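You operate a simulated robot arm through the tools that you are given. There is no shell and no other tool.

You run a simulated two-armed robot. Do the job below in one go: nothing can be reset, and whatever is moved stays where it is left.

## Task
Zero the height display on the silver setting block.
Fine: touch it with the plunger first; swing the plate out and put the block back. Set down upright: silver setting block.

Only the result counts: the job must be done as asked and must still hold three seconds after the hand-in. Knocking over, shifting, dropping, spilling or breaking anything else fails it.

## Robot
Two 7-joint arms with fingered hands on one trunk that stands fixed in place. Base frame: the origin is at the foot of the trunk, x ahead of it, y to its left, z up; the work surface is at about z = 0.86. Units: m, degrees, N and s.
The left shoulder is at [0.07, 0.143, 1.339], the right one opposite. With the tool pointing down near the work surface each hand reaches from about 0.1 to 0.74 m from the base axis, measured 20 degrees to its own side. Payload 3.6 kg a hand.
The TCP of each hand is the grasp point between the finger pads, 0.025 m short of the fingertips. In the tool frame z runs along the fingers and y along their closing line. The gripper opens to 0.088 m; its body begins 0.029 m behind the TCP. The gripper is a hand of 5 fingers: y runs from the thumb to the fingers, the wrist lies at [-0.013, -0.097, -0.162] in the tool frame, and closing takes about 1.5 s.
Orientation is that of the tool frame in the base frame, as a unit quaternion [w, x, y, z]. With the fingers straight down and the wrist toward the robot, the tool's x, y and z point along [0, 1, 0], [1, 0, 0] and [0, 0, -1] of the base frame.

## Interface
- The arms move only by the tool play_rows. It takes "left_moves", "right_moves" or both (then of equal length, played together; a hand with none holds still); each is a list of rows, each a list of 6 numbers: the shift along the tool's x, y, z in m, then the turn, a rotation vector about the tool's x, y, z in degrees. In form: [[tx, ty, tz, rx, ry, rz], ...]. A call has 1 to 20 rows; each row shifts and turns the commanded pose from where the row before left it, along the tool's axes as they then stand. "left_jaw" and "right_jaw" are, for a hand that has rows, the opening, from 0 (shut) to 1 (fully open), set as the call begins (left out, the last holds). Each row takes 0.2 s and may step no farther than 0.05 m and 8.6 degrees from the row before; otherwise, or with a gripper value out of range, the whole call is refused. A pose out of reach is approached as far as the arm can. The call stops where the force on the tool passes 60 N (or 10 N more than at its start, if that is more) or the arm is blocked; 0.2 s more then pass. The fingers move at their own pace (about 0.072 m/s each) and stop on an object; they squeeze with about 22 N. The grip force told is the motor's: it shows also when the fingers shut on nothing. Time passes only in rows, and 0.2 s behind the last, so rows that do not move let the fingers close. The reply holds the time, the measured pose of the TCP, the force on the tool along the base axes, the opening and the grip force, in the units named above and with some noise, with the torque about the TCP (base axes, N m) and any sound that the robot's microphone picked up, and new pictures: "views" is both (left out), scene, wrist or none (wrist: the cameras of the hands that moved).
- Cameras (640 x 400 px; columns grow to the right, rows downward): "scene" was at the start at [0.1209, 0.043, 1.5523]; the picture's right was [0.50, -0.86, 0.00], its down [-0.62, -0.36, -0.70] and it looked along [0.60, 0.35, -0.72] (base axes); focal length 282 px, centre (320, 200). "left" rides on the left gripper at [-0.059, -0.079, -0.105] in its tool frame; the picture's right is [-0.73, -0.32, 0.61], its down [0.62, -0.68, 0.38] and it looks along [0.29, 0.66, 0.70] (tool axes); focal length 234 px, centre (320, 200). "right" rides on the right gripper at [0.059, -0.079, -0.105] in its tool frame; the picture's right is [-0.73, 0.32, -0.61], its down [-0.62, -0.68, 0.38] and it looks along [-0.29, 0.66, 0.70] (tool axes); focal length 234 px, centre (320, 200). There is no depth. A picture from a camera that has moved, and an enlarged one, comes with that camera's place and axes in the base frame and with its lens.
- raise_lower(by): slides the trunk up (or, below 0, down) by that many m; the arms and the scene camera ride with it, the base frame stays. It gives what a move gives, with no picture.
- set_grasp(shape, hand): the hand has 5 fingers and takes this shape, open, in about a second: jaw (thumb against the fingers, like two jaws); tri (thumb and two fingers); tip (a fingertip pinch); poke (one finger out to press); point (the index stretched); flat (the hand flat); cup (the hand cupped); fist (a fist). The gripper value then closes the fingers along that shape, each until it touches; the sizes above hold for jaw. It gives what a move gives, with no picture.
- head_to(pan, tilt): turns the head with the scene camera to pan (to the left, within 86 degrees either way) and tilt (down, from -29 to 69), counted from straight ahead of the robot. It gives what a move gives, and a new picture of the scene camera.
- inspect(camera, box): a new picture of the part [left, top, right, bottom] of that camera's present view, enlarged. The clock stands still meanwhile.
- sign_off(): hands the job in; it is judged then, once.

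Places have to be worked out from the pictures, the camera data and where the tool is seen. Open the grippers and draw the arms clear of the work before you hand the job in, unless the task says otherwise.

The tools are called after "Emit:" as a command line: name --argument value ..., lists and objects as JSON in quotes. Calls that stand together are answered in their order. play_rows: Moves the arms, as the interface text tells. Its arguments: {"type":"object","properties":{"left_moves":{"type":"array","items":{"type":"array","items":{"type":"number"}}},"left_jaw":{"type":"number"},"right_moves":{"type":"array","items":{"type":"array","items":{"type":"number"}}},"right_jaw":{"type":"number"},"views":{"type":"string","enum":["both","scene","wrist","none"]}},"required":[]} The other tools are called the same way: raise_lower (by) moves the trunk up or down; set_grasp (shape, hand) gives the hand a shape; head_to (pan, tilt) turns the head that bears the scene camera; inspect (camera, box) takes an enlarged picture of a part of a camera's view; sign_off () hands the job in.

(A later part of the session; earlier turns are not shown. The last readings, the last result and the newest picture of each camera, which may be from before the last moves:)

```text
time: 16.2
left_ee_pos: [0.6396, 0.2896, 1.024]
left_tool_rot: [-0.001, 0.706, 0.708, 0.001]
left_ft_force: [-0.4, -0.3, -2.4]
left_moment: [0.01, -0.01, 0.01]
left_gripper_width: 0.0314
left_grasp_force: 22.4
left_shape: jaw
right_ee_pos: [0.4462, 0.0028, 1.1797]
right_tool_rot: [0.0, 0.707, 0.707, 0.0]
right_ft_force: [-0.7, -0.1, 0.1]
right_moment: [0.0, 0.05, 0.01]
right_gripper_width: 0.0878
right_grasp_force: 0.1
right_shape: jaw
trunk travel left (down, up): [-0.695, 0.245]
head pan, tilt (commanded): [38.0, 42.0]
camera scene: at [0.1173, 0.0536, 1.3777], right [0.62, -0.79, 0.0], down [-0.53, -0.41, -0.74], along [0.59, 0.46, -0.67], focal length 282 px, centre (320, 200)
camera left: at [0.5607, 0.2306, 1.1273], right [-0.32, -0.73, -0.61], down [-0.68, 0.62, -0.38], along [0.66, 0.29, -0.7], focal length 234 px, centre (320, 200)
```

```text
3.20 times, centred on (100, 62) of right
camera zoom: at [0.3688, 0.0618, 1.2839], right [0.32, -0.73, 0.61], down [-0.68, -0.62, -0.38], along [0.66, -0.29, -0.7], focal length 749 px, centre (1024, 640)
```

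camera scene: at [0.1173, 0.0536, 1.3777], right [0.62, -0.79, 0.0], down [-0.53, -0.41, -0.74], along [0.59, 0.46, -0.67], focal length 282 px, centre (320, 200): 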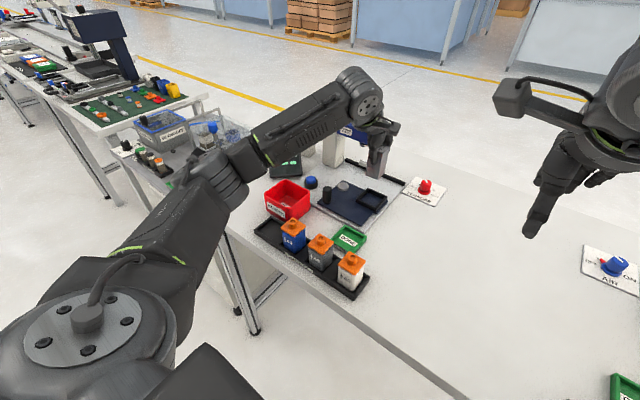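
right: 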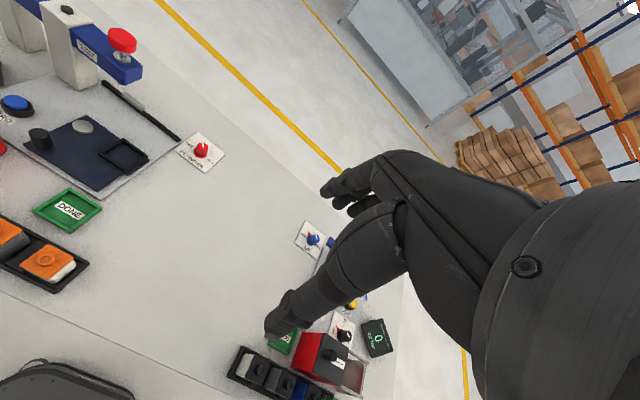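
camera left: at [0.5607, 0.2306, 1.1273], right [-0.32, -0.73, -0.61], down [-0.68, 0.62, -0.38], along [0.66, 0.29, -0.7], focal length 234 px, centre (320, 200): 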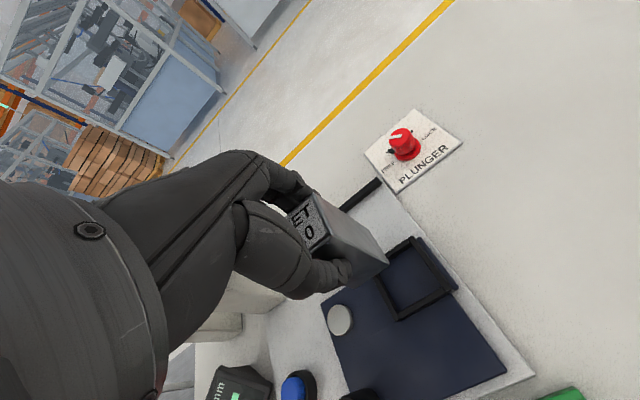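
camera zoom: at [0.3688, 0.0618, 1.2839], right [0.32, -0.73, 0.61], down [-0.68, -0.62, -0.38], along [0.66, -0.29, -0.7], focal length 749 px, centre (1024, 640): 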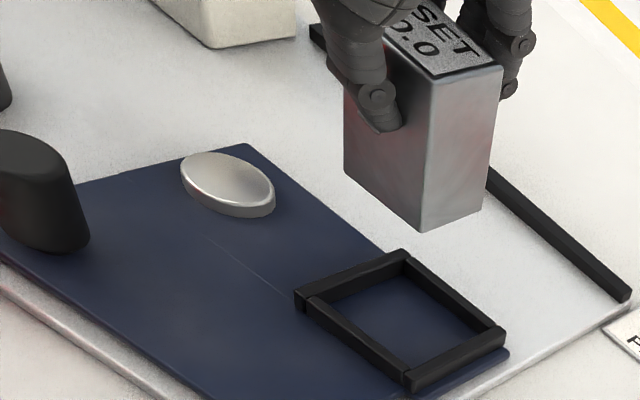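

The block is aligned over the nest within a couple of millimetres. I lower it in stages to just inside the frame.

Emit:
play_rows --left_moves '[[-0.001, 0, 0.025, 0, 0, 0], [0, 0, 0.025, 0, 0, 0], [0, 0, 0.015, 0, 0, 0], [0, 0, 0.01, 0, 0, 0], [0, 0, 0, 0, 0, 0]]' --views "both"

Emit:
inspect --camera "scene" --box '[320, 140, 420, 220]'

Emit:
inspect --camera "right" --box '[60, 30, 180, 125]'

```text
time: 17.4
left_ee_pos: [0.6379, 0.2896, 0.9522]
left_tool_rot: [0.002, 0.706, 0.708, 0.003]
left_ft_force: [-1.3, 2.5, 18.9]
left_moment: [0.02, -0.4, 0.05]
left_gripper_width: 0.0321
left_grasp_force: 21.9
left_shape: jaw
right_ee_pos: [0.4447, 0.0016, 1.1813]
right_tool_rot: [0.001, 0.707, 0.707, 0.001]
right_ft_force: [0.0, 0.3, -0.7]
right_moment: [-0.02, 0.02, 0.01]
right_gripper_width: 0.0876
right_grasp_force: 0.1
right_shape: jaw
trunk travel left (down, up): [-0.695, 0.245]
head pan, tilt (commanded): [38.0, 42.0]
camera scene: at [0.1138, 0.053, 1.3783], right [0.62, -0.79, 0.0], down [-0.53, -0.41, -0.74], along [0.59, 0.46, -0.67], focal length 282 px, centre (320, 200)
camera left: at [0.5583, 0.23, 1.056], right [-0.32, -0.73, -0.61], down [-0.68, 0.62, -0.39], along [0.66, 0.29, -0.69], focal length 234 px, centre (320, 200)
```

scene: 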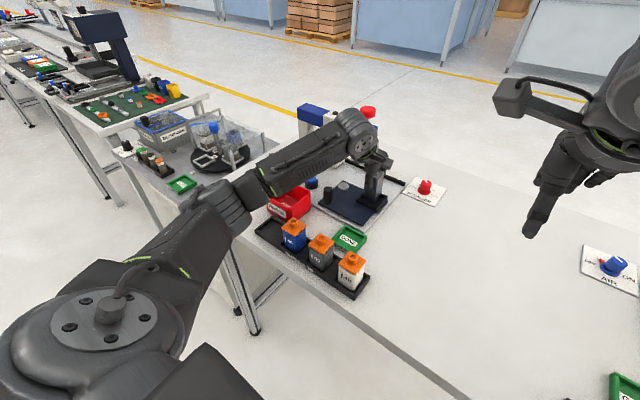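
left: 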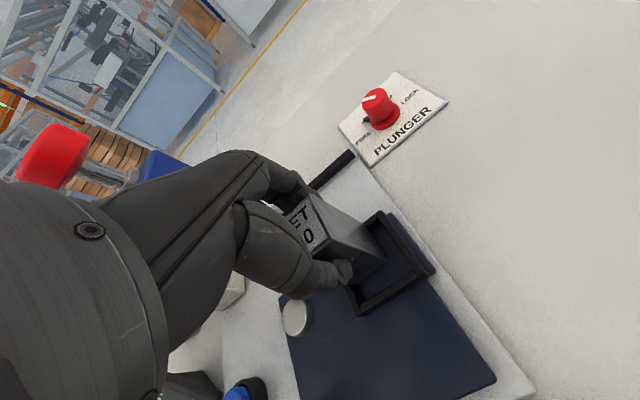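

```text
5.00 times, centred on (370, 180) of scene
camera zoom: at [0.1138, 0.053, 1.3783], right [0.62, -0.79, 0.0], down [-0.53, -0.41, -0.74], along [0.59, 0.46, -0.67], focal length 1412 px, centre (70, 300)
```

zoom: 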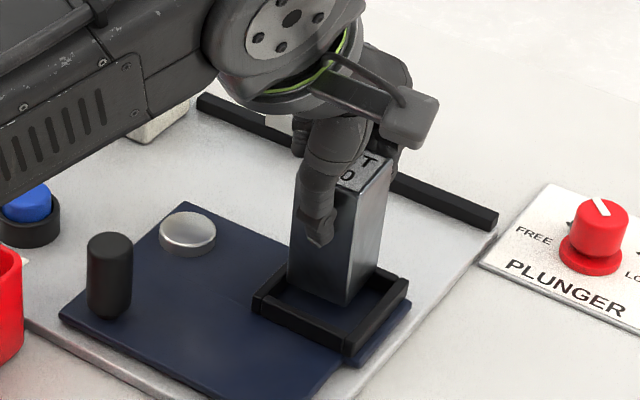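

```text
4.21 times, centred on (120, 78) of right
camera zoom: at [0.3656, 0.0613, 1.2852], right [0.32, -0.73, 0.61], down [-0.68, -0.62, -0.39], along [0.66, -0.29, -0.69], focal length 986 px, centre (1162, 716)
```

zoom: 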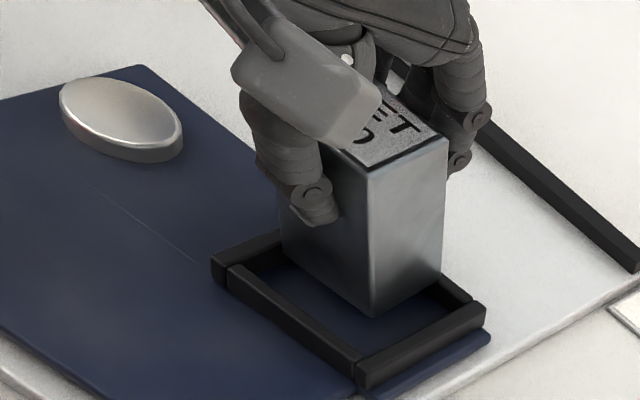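

The block touched a bar of the frame on its far (+x) side with about 20 N, so it is a few millimetres too far forward. I lift slightly and look at the offset again.

Emit:
play_rows --left_moves '[[0, 0, -0.01, 0, 0, 0], [0, 0, 0, 0, 0, 0]]' --views "none"

Emit:
inspect --camera "scene" --box '[340, 150, 400, 210]'

Emit:
inspect --camera "right" --box '[90, 60, 160, 125]'

Emit:
inspect --camera "left" --box '[260, 180, 440, 320]'

```text
time: 18.0
left_ee_pos: [0.6391, 0.2893, 0.9571]
left_tool_rot: [0.0, 0.707, 0.707, 0.0]
left_ft_force: [0.1, 0.2, -2.3]
left_moment: [-0.02, -0.01, 0.0]
left_gripper_width: 0.0318
left_grasp_force: 22.1
left_shape: jaw
right_ee_pos: [0.4462, 0.0031, 1.1798]
right_tool_rot: [0.0, 0.707, 0.707, 0.001]
right_ft_force: [-0.1, 0.3, 1.2]
right_moment: [0.0, 0.02, -0.03]
right_gripper_width: 0.0876
right_grasp_force: 0.2
right_shape: jaw
trunk travel left (down, up): [-0.695, 0.245]
head pan, tilt (commanded): [38.0, 42.0]
```

```text
6.67 times, centred on (370, 180) of scene
camera zoom: at [0.1169, 0.0539, 1.3775], right [0.62, -0.79, 0.0], down [-0.53, -0.41, -0.74], along [0.59, 0.46, -0.67], focal length 1882 px, centre (-13, 333)
```

zoom: 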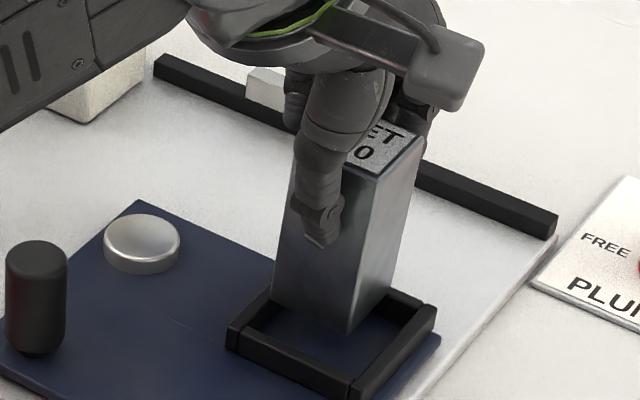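

```text
6.15 times, centred on (125, 92) of right
camera zoom: at [0.3684, 0.062, 1.2838], right [0.32, -0.73, 0.61], down [-0.68, -0.62, -0.38], along [0.66, -0.29, -0.7], focal length 1441 px, centre (1520, 862)
```

zoom: 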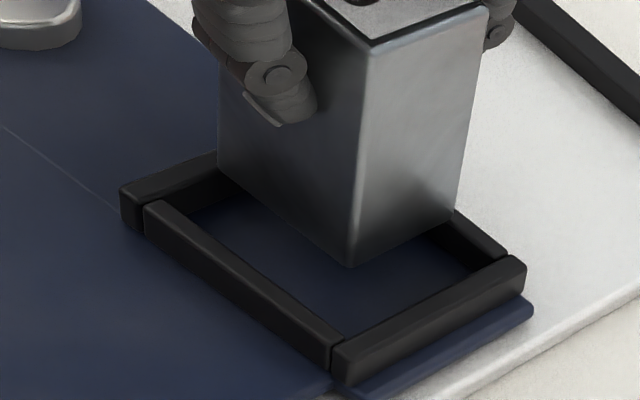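

```text
2.86 times, centred on (350, 250) of left
camera zoom: at [0.5603, 0.2301, 1.0618], right [-0.32, -0.73, -0.61], down [-0.68, 0.62, -0.38], along [0.66, 0.29, -0.7], focal length 669 px, centre (234, 57)
```

zoom: 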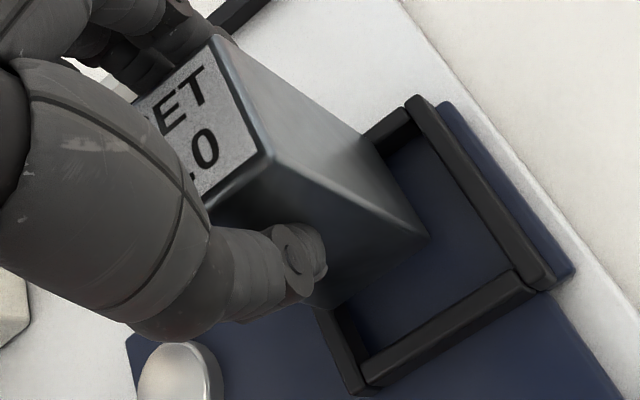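

Comparing block bottom and frame in both views, the block should go about 4 mm back (-x) and 3 mm right (-y). I shift and lower gently.

Emit:
play_rows --left_moves '[[-0.003, -0.004, 0, 0, 0, 0], [0, 0, 0, 0, 0, 0], [0, 0, 0.006, 0, 0, 0], [0, 0, 0.005, 0, 0, 0], [0, 0, 0, 0, 0, 0]]' --views "none"

Emit:
inspect --camera "scene" --box '[340, 150, 400, 210]'

Emit:
inspect --camera "right" --box '[90, 60, 160, 125]'

```text
time: 19.2
left_ee_pos: [0.6349, 0.2869, 0.9463]
left_tool_rot: [0.0, 0.706, 0.708, 0.0]
left_ft_force: [-0.7, 0.7, -2.7]
left_moment: [-0.01, 0.01, 0.0]
left_gripper_width: 0.0317
left_grasp_force: 22.1
left_shape: jaw
right_ee_pos: [0.4479, 0.0029, 1.1786]
right_tool_rot: [0.0, 0.707, 0.707, 0.0]
right_ft_force: [-0.7, -0.8, 0.0]
right_moment: [-0.02, 0.03, 0.03]
right_gripper_width: 0.0876
right_grasp_force: 0.0
right_shape: jaw
trunk travel left (down, up): [-0.695, 0.245]
head pan, tilt (commanded): [38.0, 42.0]
```

```text
6.67 times, centred on (370, 180) of scene
camera zoom: at [0.1175, 0.054, 1.3776], right [0.62, -0.79, 0.0], down [-0.53, -0.41, -0.74], along [0.59, 0.46, -0.67], focal length 1882 px, centre (-13, 333)
```

zoom: 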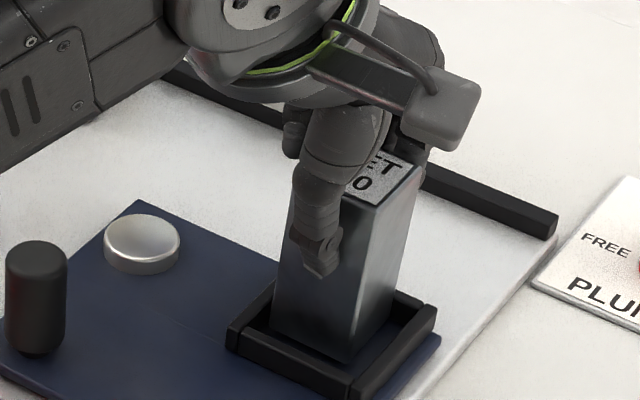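

```text
6.15 times, centred on (125, 92) of right
camera zoom: at [0.369, 0.0622, 1.2838], right [0.32, -0.73, 0.61], down [-0.68, -0.62, -0.38], along [0.66, -0.29, -0.7], focal length 1441 px, centre (1520, 862)
```

zoom: 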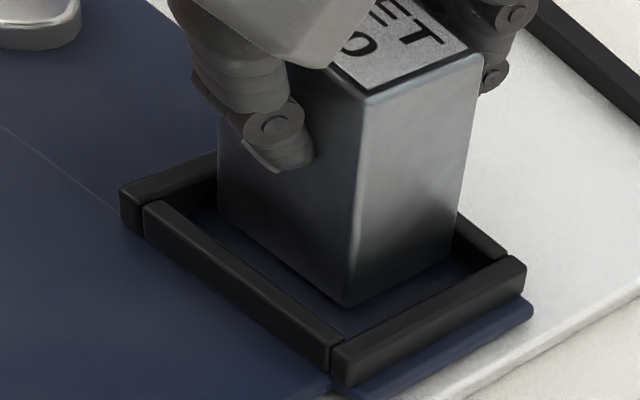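

The block is now inside the frame with no contact force. I keep lowering in small steps until it sits on the plate.

Emit:
play_rows --left_moves '[[0, 0, 0.004, 0, 0, 0], [0, 0, 0.003, 0, 0, 0], [0, 0, 0, 0, 0, 0]]' --views "none"

```text
time: 20.0
left_ee_pos: [0.6353, 0.286, 0.9423]
left_tool_rot: [0.002, 0.707, 0.708, 0.001]
left_ft_force: [2.0, 2.0, 9.2]
left_moment: [0.02, -0.08, -0.02]
left_gripper_width: 0.0322
left_grasp_force: 22.3
left_shape: jaw
right_ee_pos: [0.4466, 0.0018, 1.1805]
right_tool_rot: [0.0, 0.707, 0.707, 0.001]
right_ft_force: [0.2, 0.1, -0.7]
right_moment: [0.01, 0.02, 0.01]
right_gripper_width: 0.0879
right_grasp_force: 0.0
right_shape: jaw
trunk travel left (down, up): [-0.695, 0.245]
head pan, tilt (commanded): [38.0, 42.0]
```

About 12 N of contact with the force near the block's centre suggests it sits flat. I check visually before releasing.

Emit:
inspect --camera "scene" --box '[340, 150, 400, 210]'

Emit:
inspect --camera "right" --box '[90, 60, 160, 125]'

Emit:
inspect --camera "left" --box '[260, 180, 440, 320]'

```text
6.67 times, centred on (370, 180) of scene
camera zoom: at [0.1157, 0.0536, 1.378], right [0.62, -0.79, 0.0], down [-0.53, -0.41, -0.74], along [0.59, 0.46, -0.67], focal length 1882 px, centre (-13, 333)
```

zoom: 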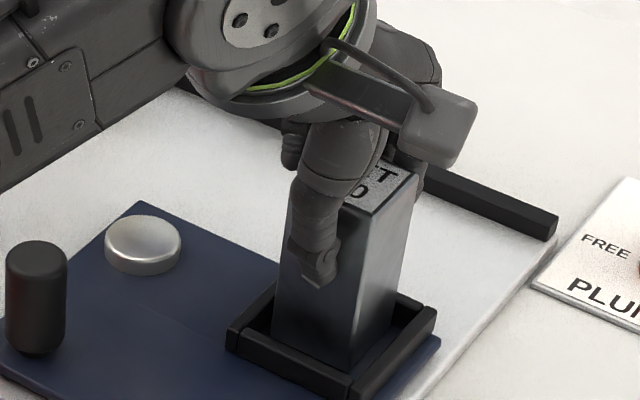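

```text
6.15 times, centred on (125, 92) of right
camera zoom: at [0.3674, 0.0618, 1.2845], right [0.32, -0.73, 0.61], down [-0.68, -0.62, -0.38], along [0.66, -0.29, -0.7], focal length 1441 px, centre (1520, 862)
```

zoom: 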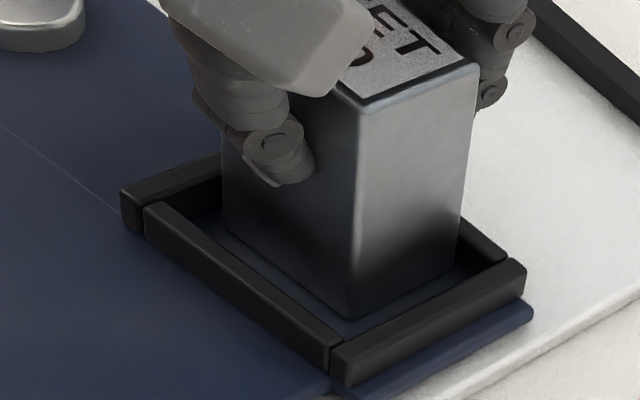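

```text
2.86 times, centred on (350, 250) of left
camera zoom: at [0.5554, 0.2269, 1.0462], right [-0.32, -0.73, -0.61], down [-0.68, 0.62, -0.39], along [0.66, 0.29, -0.69], focal length 669 px, centre (234, 57)
```

zoom: 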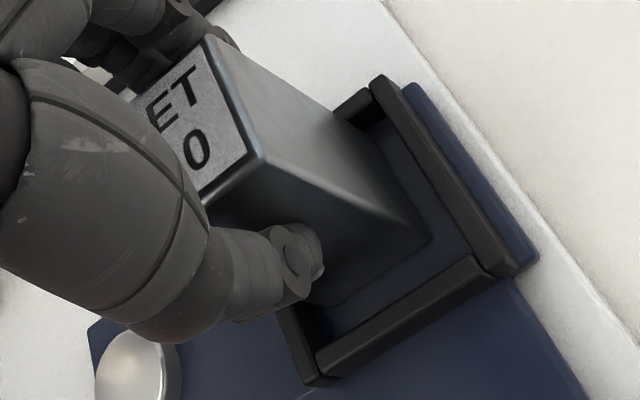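

The block stands flat inside the frame. I back off the pressing slightly, open the hand and lift clear.

Emit:
play_rows --left_moves '[[0, 0, -0.002, 0, 0, 0], [0, 0, 0, 0, 0, 0], [0, 0, 0, 0, 0, 0], [0, 0, 0, 0, 0, 0], [0, 0, 0, 0, 0, 0]]' --left_jaw 0.7 --views "none"

Emit:
play_rows --left_moves '[[0, 0, -0.015, 0, 0, 0], [0, 0, -0.025, 0, 0, 0], [0, 0, -0.04, 0, 0, 0], [0, 0, -0.04, 0, 0, 0], [0, 0, 0, 0, 0, 0]]' --views "both"

Emit:
inspect --camera "scene" --box '[300, 130, 420, 220]'

```text
time: 21.2
left_ee_pos: [0.6351, 0.2865, 0.9416]
left_tool_rot: [0.0, 0.706, 0.708, 0.0]
left_ft_force: [-0.5, 0.4, -0.1]
left_moment: [-0.03, -0.01, -0.02]
left_gripper_width: 0.0614
left_grasp_force: 0.1
left_shape: jaw
right_ee_pos: [0.4465, 0.0013, 1.1799]
right_tool_rot: [0.0, 0.708, 0.707, 0.0]
right_ft_force: [-0.2, -0.2, 0.0]
right_moment: [-0.02, 0.02, 0.0]
right_gripper_width: 0.0875
right_grasp_force: 0.0
right_shape: jaw
trunk travel left (down, up): [-0.695, 0.245]
head pan, tilt (commanded): [38.0, 42.0]
```

```text
time: 22.4
left_ee_pos: [0.6368, 0.2869, 1.0622]
left_tool_rot: [0.0, 0.706, 0.708, 0.001]
left_ft_force: [0.1, 0.0, 0.2]
left_moment: [0.0, 0.0, -0.03]
left_gripper_width: 0.0615
left_grasp_force: 0.1
left_shape: jaw
right_ee_pos: [0.4474, 0.0024, 1.1805]
right_tool_rot: [0.0, 0.707, 0.707, 0.0]
right_ft_force: [-0.4, 0.1, 0.9]
right_moment: [0.02, 0.01, 0.02]
right_gripper_width: 0.0876
right_grasp_force: 0.0
right_shape: jaw
trunk travel left (down, up): [-0.695, 0.245]
head pan, tilt (commanded): [38.0, 42.0]
camera scene: at [0.1175, 0.0541, 1.3776], right [0.62, -0.79, 0.0], down [-0.53, -0.41, -0.74], along [0.59, 0.46, -0.67], focal length 282 px, centre (320, 200)
camera left: at [0.5568, 0.2277, 1.1663], right [-0.32, -0.73, -0.61], down [-0.68, 0.62, -0.38], along [0.66, 0.29, -0.7], focal length 234 px, centre (320, 200)
```

scene: 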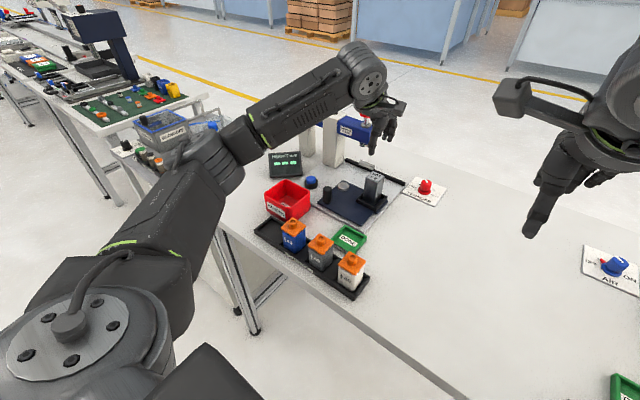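
left: 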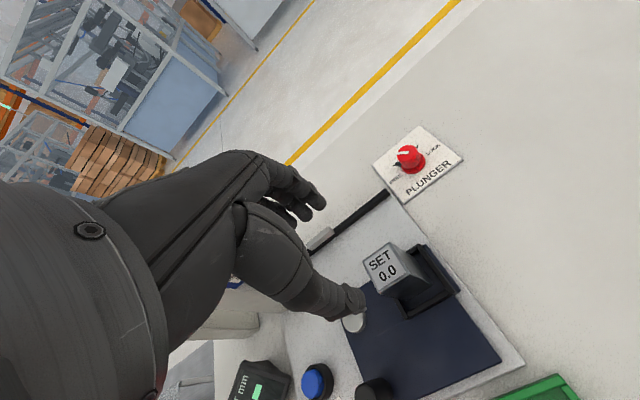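

```text
4.44 times, centred on (360, 175) of scene
camera zoom: at [0.1175, 0.0541, 1.3776], right [0.62, -0.79, 0.0], down [-0.53, -0.41, -0.74], along [0.59, 0.46, -0.67], focal length 1255 px, centre (142, 311)
```

zoom: 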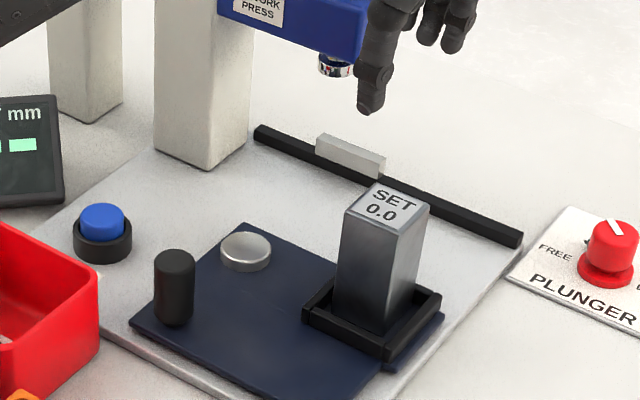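

The block stands upright in the nest. The swing knob is at about (0.565, 0.380), z 0.878–0.919, and the pivot at about (0.6385, 0.380). I move over the knob with the jaw half open.

Emit:
play_rows --left_moves '[[0.031, -0.0239, 0.0, 0, 0, 0], [0.031, -0.0239, 0.01, 0, 0, 0], [0.031, -0.0239, 0.02, 0, 0, 0], [0, 0, 0.03, 0, 0, 0], [0, 0, 0.02, 0, 0, 0], [0, 0, 0, 0, 0, 0]]' --left_jaw 0.52 --views "both"

Emit:
inspect --camera "scene" --box '[280, 140, 400, 230]'

Emit:
inspect --camera "left" --box '[220, 140, 420, 330]'

Emit:
inspect --camera "right" --box '[0, 0, 160, 100]'

```text
time: 23.8
left_ee_pos: [0.5629, 0.3794, 0.983]
left_tool_rot: [0.0, 0.706, 0.708, 0.0]
left_ft_force: [-0.5, -0.3, -1.0]
left_moment: [-0.04, -0.01, -0.02]
left_gripper_width: 0.0462
left_grasp_force: 0.1
left_shape: jaw
right_ee_pos: [0.4464, 0.0027, 1.1797]
right_tool_rot: [0.001, 0.708, 0.706, 0.0]
right_ft_force: [-0.7, -0.3, 0.4]
right_moment: [0.01, 0.0, 0.0]
right_gripper_width: 0.0878
right_grasp_force: 0.2
right_shape: jaw
trunk travel left (down, up): [-0.695, 0.245]
head pan, tilt (commanded): [38.0, 42.0]
camera scene: at [0.1166, 0.0539, 1.3777], right [0.62, -0.79, 0.0], down [-0.53, -0.41, -0.74], along [0.59, 0.46, -0.67], focal length 282 px, centre (320, 200)
camera left: at [0.4843, 0.3201, 1.0867], right [-0.32, -0.73, -0.61], down [-0.68, 0.62, -0.38], along [0.66, 0.29, -0.7], focal length 234 px, centre (320, 200)
```

scene: 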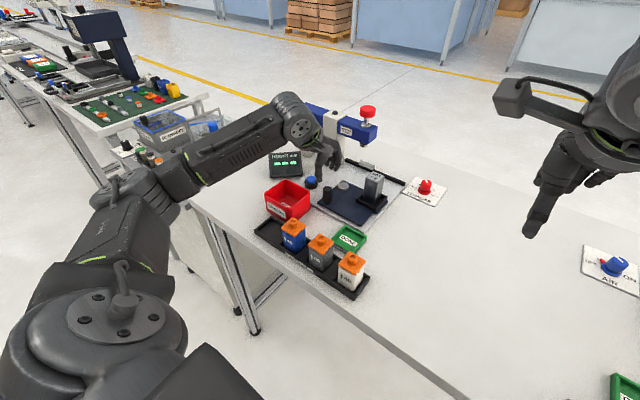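
left: 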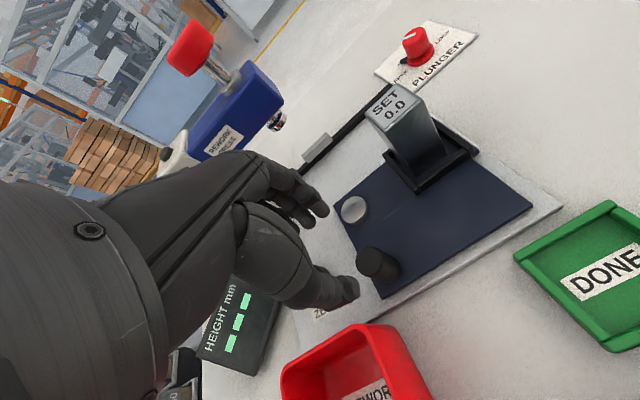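

```text
4.44 times, centred on (340, 185) of scene
camera zoom: at [0.1166, 0.0539, 1.3777], right [0.62, -0.79, 0.0], down [-0.53, -0.41, -0.74], along [0.59, 0.46, -0.67], focal length 1255 px, centre (231, 267)
```

zoom: 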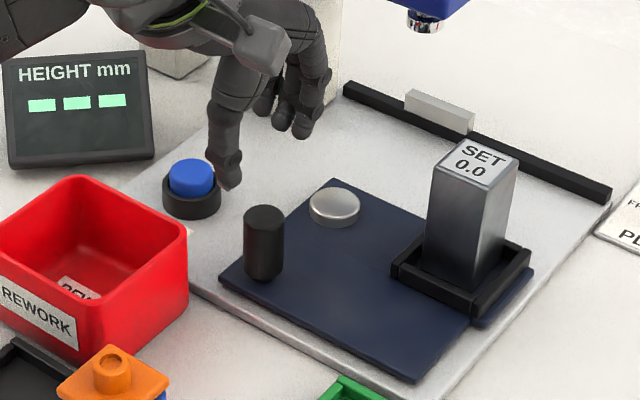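

```text
2.11 times, centred on (320, 235) of left
camera zoom: at [0.4843, 0.3201, 1.0867], right [-0.32, -0.73, -0.61], down [-0.68, 0.62, -0.38], along [0.66, 0.29, -0.7], focal length 493 px, centre (320, 126)
```

zoom: 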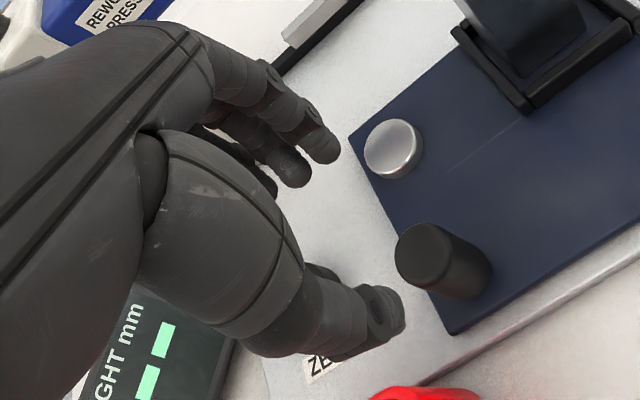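

```text
4.00 times, centred on (80, 50) of right
camera zoom: at [0.3682, 0.062, 1.2841], right [0.32, -0.73, 0.61], down [-0.68, -0.62, -0.38], along [0.66, -0.29, -0.7], focal length 937 px, centre (1280, 800)
```

zoom: 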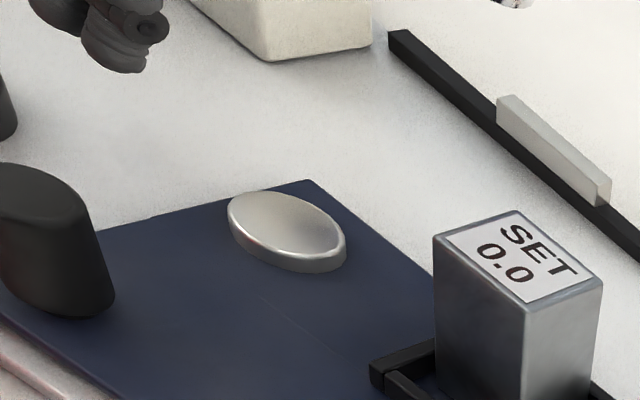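

Re-triangulating with three views puts the knob top at about (0.5545, 0.3715, 0.930). I correct the position, descend around the knob, and check the forces before closing.

Emit:
play_rows --left_moves '[[-0.008, -0.0084, 0, 0, 0, 0], [0, 0, 0.02, 0, 0, 0], [0, 0, 0.02, 0, 0, 0], [0, 0, 0.015, 0, 0, 0], [0, 0, 0.013, 0, 0, 0], [0, 0, 0, 0, 0, 0]]' --views "wrist"

Emit:
inspect --camera "scene" --box '[280, 140, 400, 230]'

Emit:
inspect --camera "left" --box '[220, 140, 420, 330]'

```text
time: 25.2
left_ee_pos: [0.5556, 0.3718, 0.9137]
left_tool_rot: [0.0, 0.706, 0.708, 0.0]
left_ft_force: [0.0, 1.2, -0.9]
left_moment: [0.0, -0.01, -0.01]
left_gripper_width: 0.0459
left_grasp_force: 0.1
left_shape: jaw
right_ee_pos: [0.4479, 0.0009, 1.18]
right_tool_rot: [0.0, 0.708, 0.707, -0.001]
right_ft_force: [-0.6, 0.5, -0.5]
right_moment: [0.0, -0.04, 0.01]
right_gripper_width: 0.0877
right_grasp_force: 0.0
right_shape: jaw
trunk travel left (down, up): [-0.695, 0.245]
head pan, tilt (commanded): [38.0, 42.0]
camera left: at [0.4761, 0.3123, 1.0186], right [-0.32, -0.73, -0.61], down [-0.68, 0.62, -0.38], along [0.66, 0.29, -0.7], focal length 234 px, centre (320, 200)
```

left: 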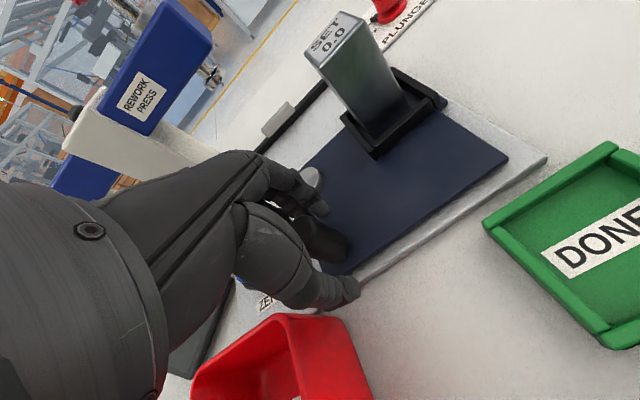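

```text
4.44 times, centred on (340, 185) of scene
camera zoom: at [0.117, 0.0537, 1.3777], right [0.62, -0.79, 0.0], down [-0.53, -0.41, -0.74], along [0.59, 0.46, -0.67], focal length 1255 px, centre (231, 267)
```

zoom: 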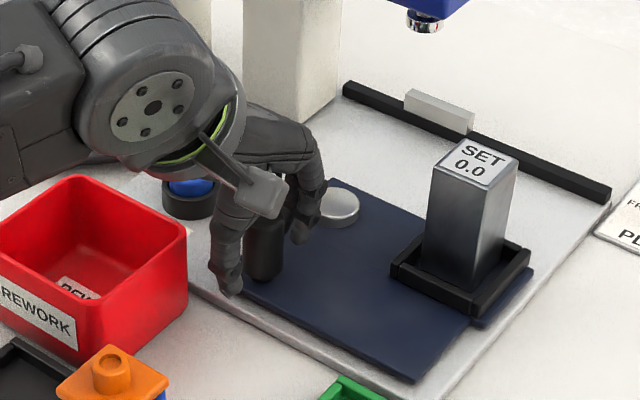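

```text
2.11 times, centred on (320, 235) of left
camera zoom: at [0.4761, 0.3123, 1.0186], right [-0.32, -0.73, -0.61], down [-0.68, 0.62, -0.38], along [0.66, 0.29, -0.7], focal length 493 px, centre (320, 126)
```

zoom: 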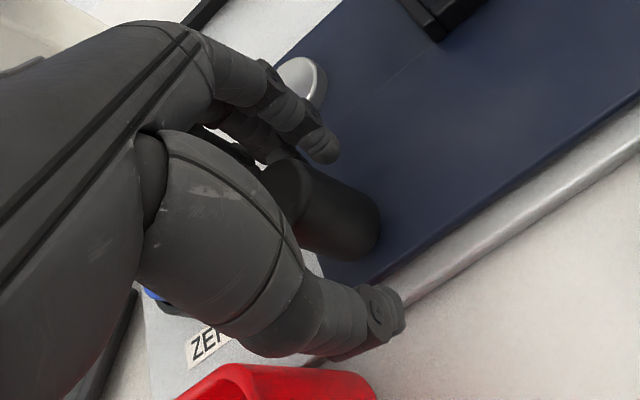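

The hand straddles the knob with no contact forces. I close on it.

Emit:
play_rows --left_moves '[[0, 0, 0, 0, 0, 0], [0, 0, 0, 0, 0, 0], [0, 0, 0, 0, 0, 0], [0, 0, 0, 0, 0, 0], [0, 0, 0, 0, 0, 0], [0, 0, 0, 0, 0, 0]]' --left_jaw 0.0 --views "none"

Emit:
inspect --camera "scene" --box '[280, 140, 400, 230]'

Emit:
inspect --camera "left" --box '[220, 140, 420, 330]'

```text
time: 26.6
left_ee_pos: [0.5544, 0.3707, 0.9147]
left_tool_rot: [0.0, 0.707, 0.707, 0.0]
left_ft_force: [-3.8, -3.0, -3.8]
left_moment: [-0.09, 0.08, -0.01]
left_gripper_width: 0.0165
left_grasp_force: 21.4
left_shape: jaw
right_ee_pos: [0.4479, 0.0029, 1.1796]
right_tool_rot: [0.0, 0.707, 0.708, 0.0]
right_ft_force: [0.1, 0.0, -0.5]
right_moment: [0.0, -0.01, -0.01]
right_gripper_width: 0.0875
right_grasp_force: 0.1
right_shape: jaw
trunk travel left (down, up): [-0.695, 0.245]
head pan, tilt (commanded): [38.0, 42.0]
```

```text
4.44 times, centred on (340, 185) of scene
camera zoom: at [0.1166, 0.0536, 1.3777], right [0.62, -0.79, 0.0], down [-0.53, -0.41, -0.74], along [0.59, 0.46, -0.67], focal length 1255 px, centre (231, 267)
```

zoom: 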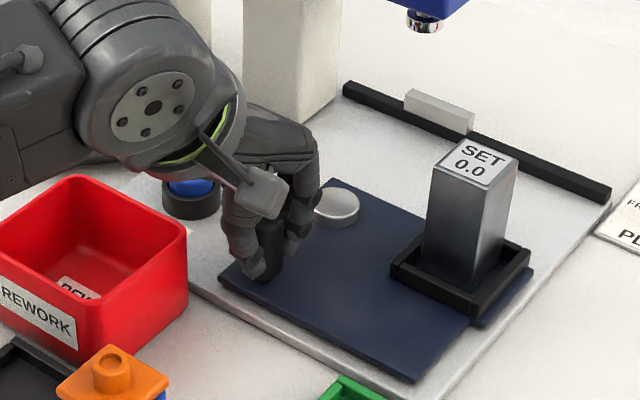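

```text
2.11 times, centred on (320, 235) of left
camera zoom: at [0.4757, 0.312, 1.0187], right [-0.32, -0.73, -0.61], down [-0.68, 0.62, -0.38], along [0.66, 0.29, -0.7], focal length 493 px, centre (320, 126)
```

zoom: 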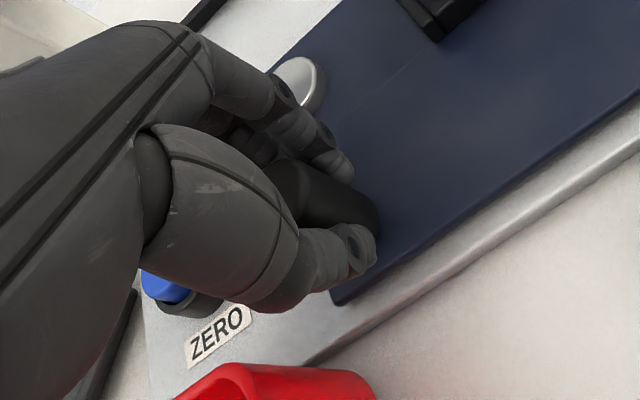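

The knob is gripped (16.5 mm at the pads, small side forces). I start swinging the plate counter-clockwise about the pivot, turning the hand along with it, two rows first to check forces.

Emit:
play_rows --left_moves '[[-0.01103, 0.00118, 0, 0, 0, -8.2], [-0.01103, 0.00118, 0, 0, 0, -8.2]]' --views "scene"

Emit:
inspect --camera "scene" --box '[280, 140, 400, 230]'

```text
time: 27.2
left_ee_pos: [0.5595, 0.349, 0.9157]
left_tool_rot: [-0.001, 0.598, 0.801, 0.0]
left_ft_force: [-4.6, -2.7, -4.5]
left_moment: [-0.01, 0.07, -0.03]
left_gripper_width: 0.0162
left_grasp_force: 21.7
left_shape: jaw
right_ee_pos: [0.4469, 0.0025, 1.1804]
right_tool_rot: [0.0, 0.707, 0.707, 0.0]
right_ft_force: [-0.6, -0.2, -0.4]
right_moment: [0.03, -0.01, 0.0]
right_gripper_width: 0.0875
right_grasp_force: 0.1
right_shape: jaw
trunk travel left (down, up): [-0.695, 0.245]
head pan, tilt (commanded): [38.0, 42.0]
camera scene: at [0.1173, 0.0529, 1.3777], right [0.62, -0.79, 0.0], down [-0.53, -0.41, -0.74], along [0.59, 0.46, -0.67], focal length 282 px, centre (320, 200)
```

scene: 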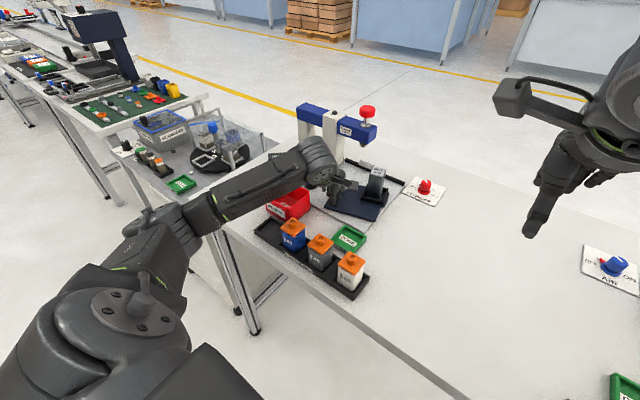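

```text
4.44 times, centred on (340, 185) of scene
camera zoom: at [0.1173, 0.0529, 1.3777], right [0.62, -0.79, 0.0], down [-0.53, -0.41, -0.74], along [0.59, 0.46, -0.67], focal length 1255 px, centre (231, 267)
```

zoom: 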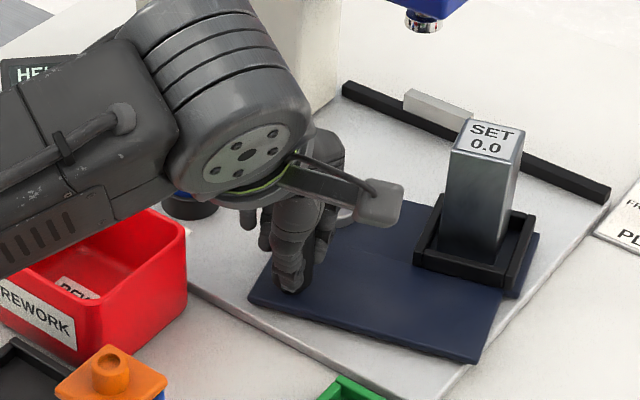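

The plate follows smoothly with low forces. I continue the swing in chunks.

Emit:
play_rows --left_moves '[[-0.01103, 0.00118, 0, 0, 0, -8.2], [-0.01103, 0.00118, 0, 0, 0, -8.2], [-0.01103, 0.00118, 0, 0, 0, -8.2]]' --views "none"

Emit:
inspect --camera "scene" --box '[280, 130, 400, 230]'

```text
time: 28.0
left_ee_pos: [0.5768, 0.3208, 0.9157]
left_tool_rot: [0.0, 0.414, 0.91, 0.0]
left_ft_force: [-2.2, -3.3, -2.4]
left_moment: [-0.03, 0.03, -0.02]
left_gripper_width: 0.016
left_grasp_force: 21.7
left_shape: jaw
right_ee_pos: [0.4469, 0.0017, 1.1791]
right_tool_rot: [-0.001, 0.707, 0.708, 0.001]
right_ft_force: [0.6, 0.0, 0.9]
right_moment: [0.01, 0.01, -0.01]
right_gripper_width: 0.0875
right_grasp_force: 0.1
right_shape: jaw
trunk travel left (down, up): [-0.695, 0.245]
head pan, tilt (commanded): [38.0, 42.0]
```

```text
4.00 times, centred on (340, 180) of scene
camera zoom: at [0.1176, 0.0523, 1.3777], right [0.62, -0.79, 0.0], down [-0.53, -0.41, -0.74], along [0.58, 0.46, -0.67], focal length 1129 px, centre (240, 280)
```

zoom: 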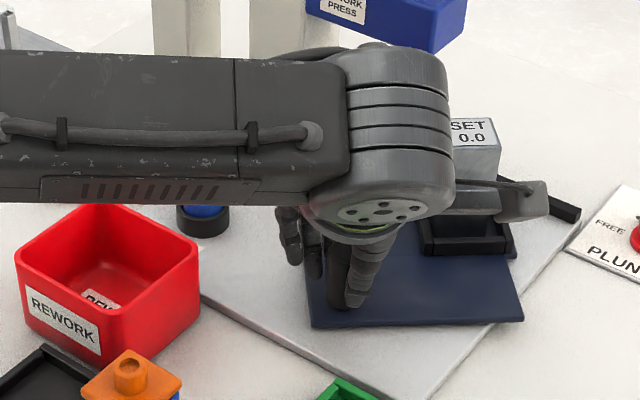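

Still smooth, about 41° done. I continue three more rows.

Emit:
play_rows --left_moves '[[-0.01103, 0.00118, 0, 0, 0, -8.2], [-0.01103, 0.00118, 0, 0, 0, -8.2], [-0.01103, 0.00118, 0, 0, 0, -8.2]]' --views "wrist"

Emit:
inspect --camera "scene" --box '[300, 100, 440, 230]'

Emit:
inspect --camera "right" --box '[0, 0, 200, 125]'

```text
time: 28.8
left_ee_pos: [0.6035, 0.3008, 0.9134]
left_tool_rot: [0.0, 0.21, 0.978, 0.001]
left_ft_force: [-1.6, -3.6, -1.7]
left_moment: [-0.08, 0.02, -0.04]
left_gripper_width: 0.0158
left_grasp_force: 21.9
left_shape: jaw
right_ee_pos: [0.4479, 0.0024, 1.1796]
right_tool_rot: [-0.001, 0.708, 0.706, 0.001]
right_ft_force: [0.0, -0.3, -1.0]
right_moment: [-0.03, 0.02, -0.02]
right_gripper_width: 0.0877
right_grasp_force: 0.0
right_shape: jaw
trunk travel left (down, up): [-0.695, 0.245]
head pan, tilt (commanded): [38.0, 42.0]
camera left: at [0.6248, 0.205, 1.0186], right [0.53, -0.59, -0.61], down [-0.85, -0.37, -0.38], along [0.01, 0.72, -0.7], focal length 234 px, centre (320, 200)
```

left: 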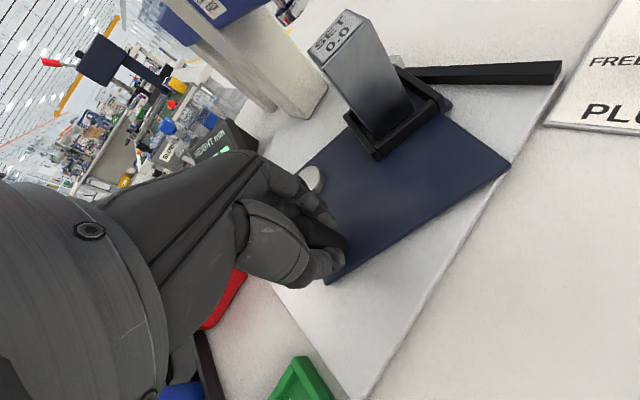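

```text
3.08 times, centred on (370, 165) of scene
camera zoom: at [0.1179, 0.0525, 1.3777], right [0.62, -0.79, 0.0], down [-0.53, -0.41, -0.74], along [0.58, 0.46, -0.67], focal length 869 px, centre (166, 308)
```

zoom: 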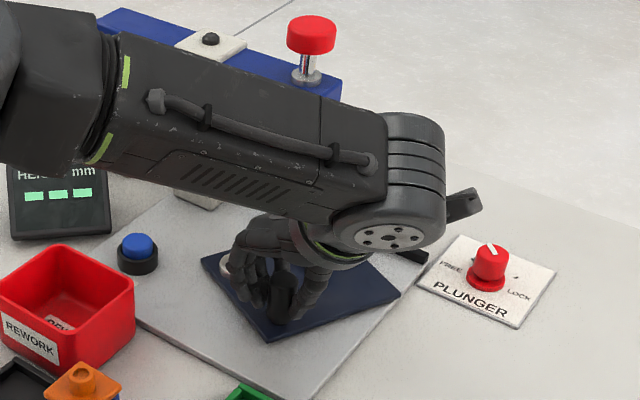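

```text
3.20 times, centred on (100, 62) of right
camera zoom: at [0.3694, 0.0608, 1.2838], right [0.32, -0.73, 0.61], down [-0.68, -0.62, -0.38], along [0.66, -0.29, -0.7], focal length 749 px, centre (1024, 640)
```

zoom: 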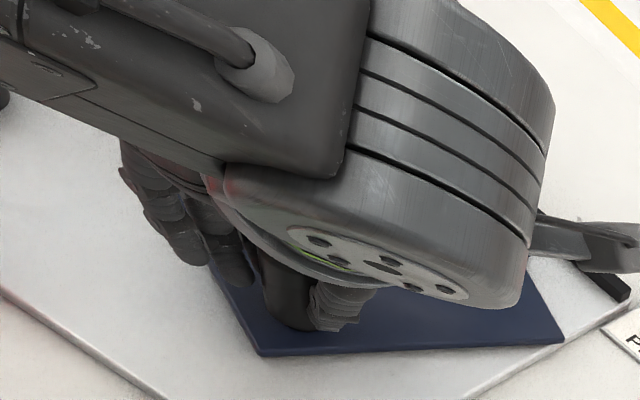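

About 66° done; the left camera shows the block still standing in its frame. Two more rows, then I'll look for the stop.

Emit:
play_rows --left_moves '[[-0.01103, 0.00118, 0, 0, 0, -8.2], [-0.01103, 0.00118, 0, 0, 0, -8.2]]' --views "wrist"

```text
time: 29.4
left_ee_pos: [0.6251, 0.2955, 0.9155]
left_tool_rot: [0.0, 0.068, 0.998, 0.001]
left_ft_force: [-1.1, -5.6, -0.5]
left_moment: [-0.05, -0.02, 0.0]
left_gripper_width: 0.016
left_grasp_force: 22.0
left_shape: jaw
right_ee_pos: [0.4481, 0.0, 1.1792]
right_tool_rot: [-0.001, 0.707, 0.707, 0.001]
right_ft_force: [-0.2, 0.0, 0.2]
right_moment: [0.0, 0.01, -0.03]
right_gripper_width: 0.0878
right_grasp_force: 0.1
right_shape: jaw
trunk travel left (down, up): [-0.695, 0.245]
head pan, tilt (commanded): [38.0, 42.0]
camera left: at [0.6729, 0.2092, 1.0186], right [0.68, -0.42, -0.61], down [-0.71, -0.59, -0.38], along [-0.2, 0.69, -0.7], focal length 234 px, centre (320, 200)
```

left: 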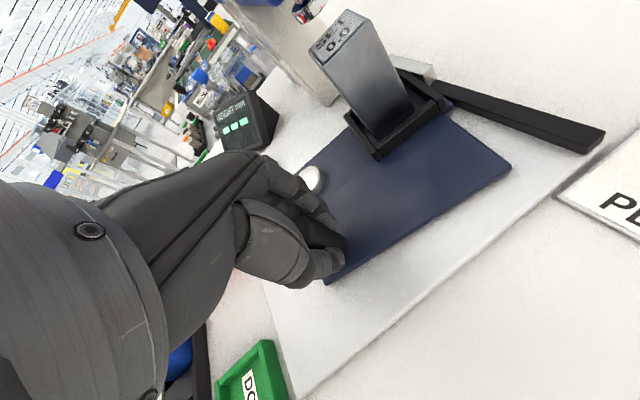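

82° done; the frame is near the grey stop on the rail. I advance in smaller steps and watch the force.

Emit:
play_rows --left_moves '[[-0.0054, 0.0004, 0, 0, 0, -4]]' --views "none"

Emit:
inspect --camera "left" --box '[280, 0, 480, 170]'

```text
time: 29.8
left_ee_pos: [0.6311, 0.2959, 0.9159]
left_tool_rot: [-0.001, 0.034, 0.999, 0.001]
left_ft_force: [-0.1, -5.8, 1.2]
left_moment: [-0.08, 0.05, 0.0]
left_gripper_width: 0.0158
left_grasp_force: 21.6
left_shape: jaw
right_ee_pos: [0.4475, 0.0016, 1.1782]
right_tool_rot: [-0.002, 0.707, 0.707, -0.001]
right_ft_force: [0.4, -0.1, 0.7]
right_moment: [-0.01, -0.02, -0.04]
right_gripper_width: 0.0879
right_grasp_force: 0.0
right_shape: jaw
trunk travel left (down, up): [-0.695, 0.245]
head pan, tilt (commanded): [38.0, 42.0]
```

```text
2.35 times, centred on (380, 85) of left
camera zoom: at [0.6846, 0.2121, 1.0184], right [0.7, -0.37, -0.61], down [-0.67, -0.64, -0.38], along [-0.24, 0.68, -0.69], focal length 551 px, centre (179, 471)
```

zoom: 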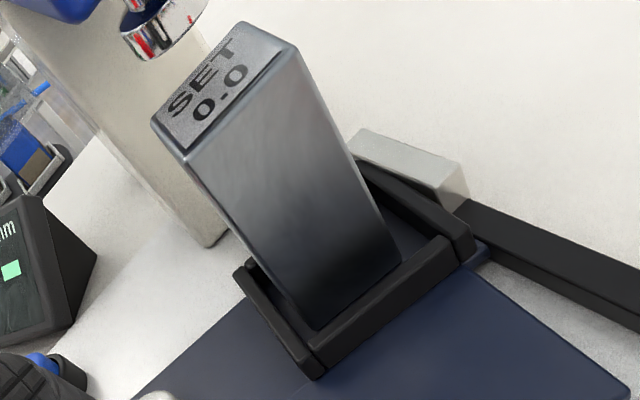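

The plate corner is almost at the rail. Another small step.

Emit:
play_rows --left_moves '[[-0.0054, 0.0004, 0, 0, 0, -4]]' --views "none"

Emit:
inspect --camera "left" --box '[280, 0, 480, 170]'

```text
time: 30.2
left_ee_pos: [0.6366, 0.2961, 0.9149]
left_tool_rot: [-0.001, -0.001, 1.0, 0.0]
left_ft_force: [0.4, -5.6, 2.4]
left_moment: [-0.08, -0.01, 0.0]
left_gripper_width: 0.0157
left_grasp_force: 21.9
left_shape: jaw
right_ee_pos: [0.447, 0.0008, 1.18]
right_tool_rot: [-0.002, 0.707, 0.707, 0.0]
right_ft_force: [0.7, 0.8, 0.5]
right_moment: [-0.02, 0.02, -0.04]
right_gripper_width: 0.0877
right_grasp_force: 0.0
right_shape: jaw
trunk travel left (down, up): [-0.695, 0.245]
head pan, tilt (commanded): [38.0, 42.0]
```

```text
2.35 times, centred on (380, 85) of left
camera zoom: at [0.6953, 0.2161, 1.0184], right [0.73, -0.32, -0.61], down [-0.62, -0.68, -0.38], along [-0.29, 0.66, -0.69], focal length 551 px, centre (179, 471)
```

zoom: 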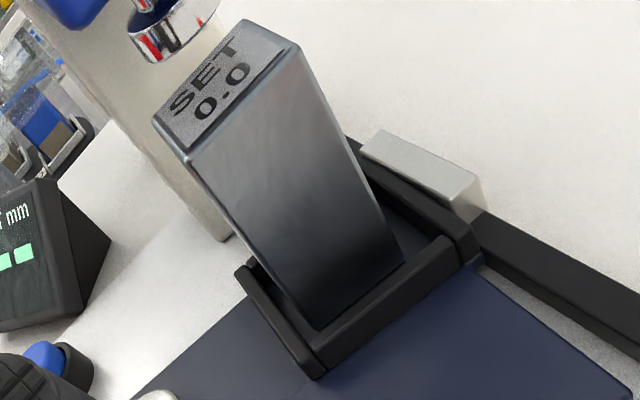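

Now at 90°, low force still; the block looks slightly short of the plunger. I continue in 3° steps watching for the stop.

Emit:
play_rows --left_moves '[[-0.0041, 0.0003, 0, 0, 0, -3]]' --views "wrist"

Emit:
inspect --camera "left" --box '[280, 0, 480, 170]'

```text
time: 30.6
left_ee_pos: [0.641, 0.2955, 0.9152]
left_tool_rot: [0.0, -0.027, 1.0, 0.001]
left_ft_force: [-0.5, -5.5, 2.0]
left_moment: [-0.1, 0.02, -0.03]
left_gripper_width: 0.0158
left_grasp_force: 22.4
left_shape: jaw
right_ee_pos: [0.4486, 0.0021, 1.1789]
right_tool_rot: [0.0, 0.707, 0.707, 0.001]
right_ft_force: [-0.1, 0.6, -0.2]
right_moment: [-0.01, 0.0, -0.01]
right_gripper_width: 0.0875
right_grasp_force: 0.0
right_shape: jaw
trunk travel left (down, up): [-0.695, 0.245]
head pan, tilt (commanded): [38.0, 42.0]
camera left: at [0.7033, 0.2197, 1.0184], right [0.74, -0.28, -0.61], down [-0.59, -0.71, -0.38], along [-0.33, 0.64, -0.69], focal length 234 px, centre (320, 200)
```

left: 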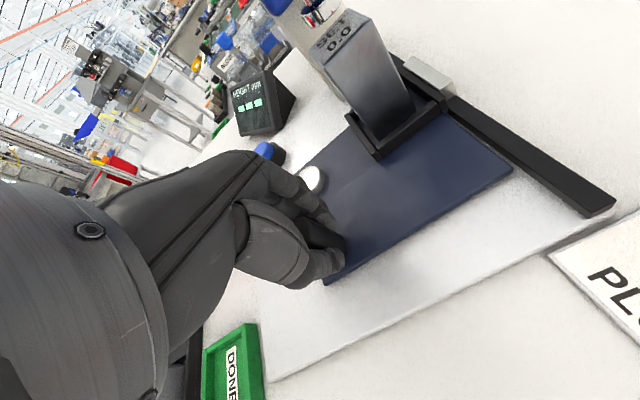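

```text
2.35 times, centred on (380, 85) of left
camera zoom: at [0.7033, 0.2197, 1.0184], right [0.74, -0.28, -0.61], down [-0.59, -0.71, -0.38], along [-0.33, 0.64, -0.69], focal length 551 px, centre (179, 471)
```

zoom: 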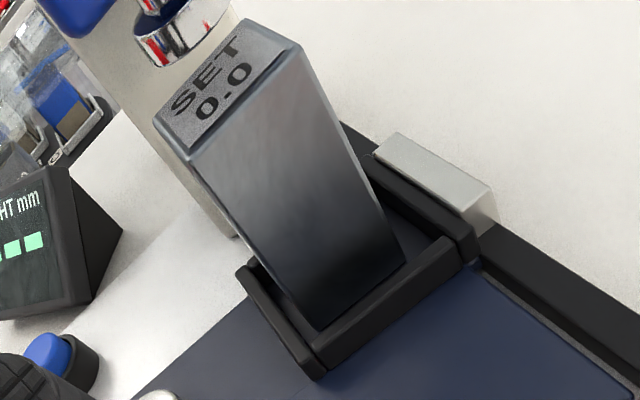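

93° now, force unchanged, and the plunger tip is coming over the block. I continue.

Emit:
play_rows --left_moves '[[-0.0041, 0.0003, 0, 0, 0, -3]]' --views "none"

Emit:
inspect --camera "left" --box '[280, 0, 480, 170]'

```text
time: 31.0
left_ee_pos: [0.6423, 0.2959, 0.9141]
left_tool_rot: [0.0, -0.053, 0.999, 0.001]
left_ft_force: [-6.0, -9.0, -2.1]
left_moment: [-0.13, 0.1, 0.06]
left_gripper_width: 0.0157
left_grasp_force: 21.8
left_shape: jaw
right_ee_pos: [0.4472, 0.0003, 1.1792]
right_tool_rot: [-0.001, 0.707, 0.707, 0.0]
right_ft_force: [-0.3, 0.1, -0.2]
right_moment: [-0.02, 0.0, -0.02]
right_gripper_width: 0.0876
right_grasp_force: 0.1
right_shape: jaw
trunk travel left (down, up): [-0.695, 0.245]
head pan, tilt (commanded): [38.0, 42.0]
```

```text
2.35 times, centred on (380, 85) of left
camera zoom: at [0.7092, 0.2237, 1.0188], right [0.76, -0.24, -0.61], down [-0.55, -0.74, -0.38], along [-0.36, 0.62, -0.7], focal length 551 px, centre (179, 471)
```

zoom: 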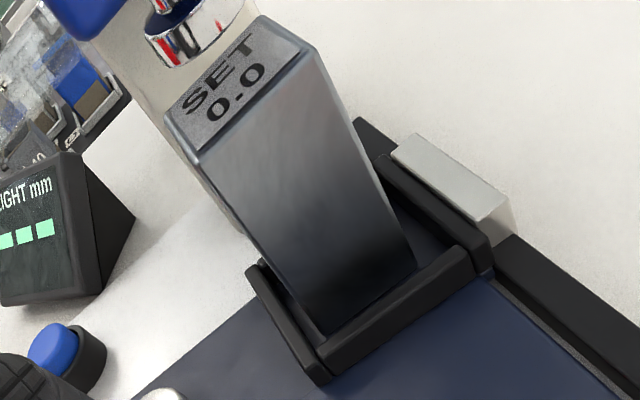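

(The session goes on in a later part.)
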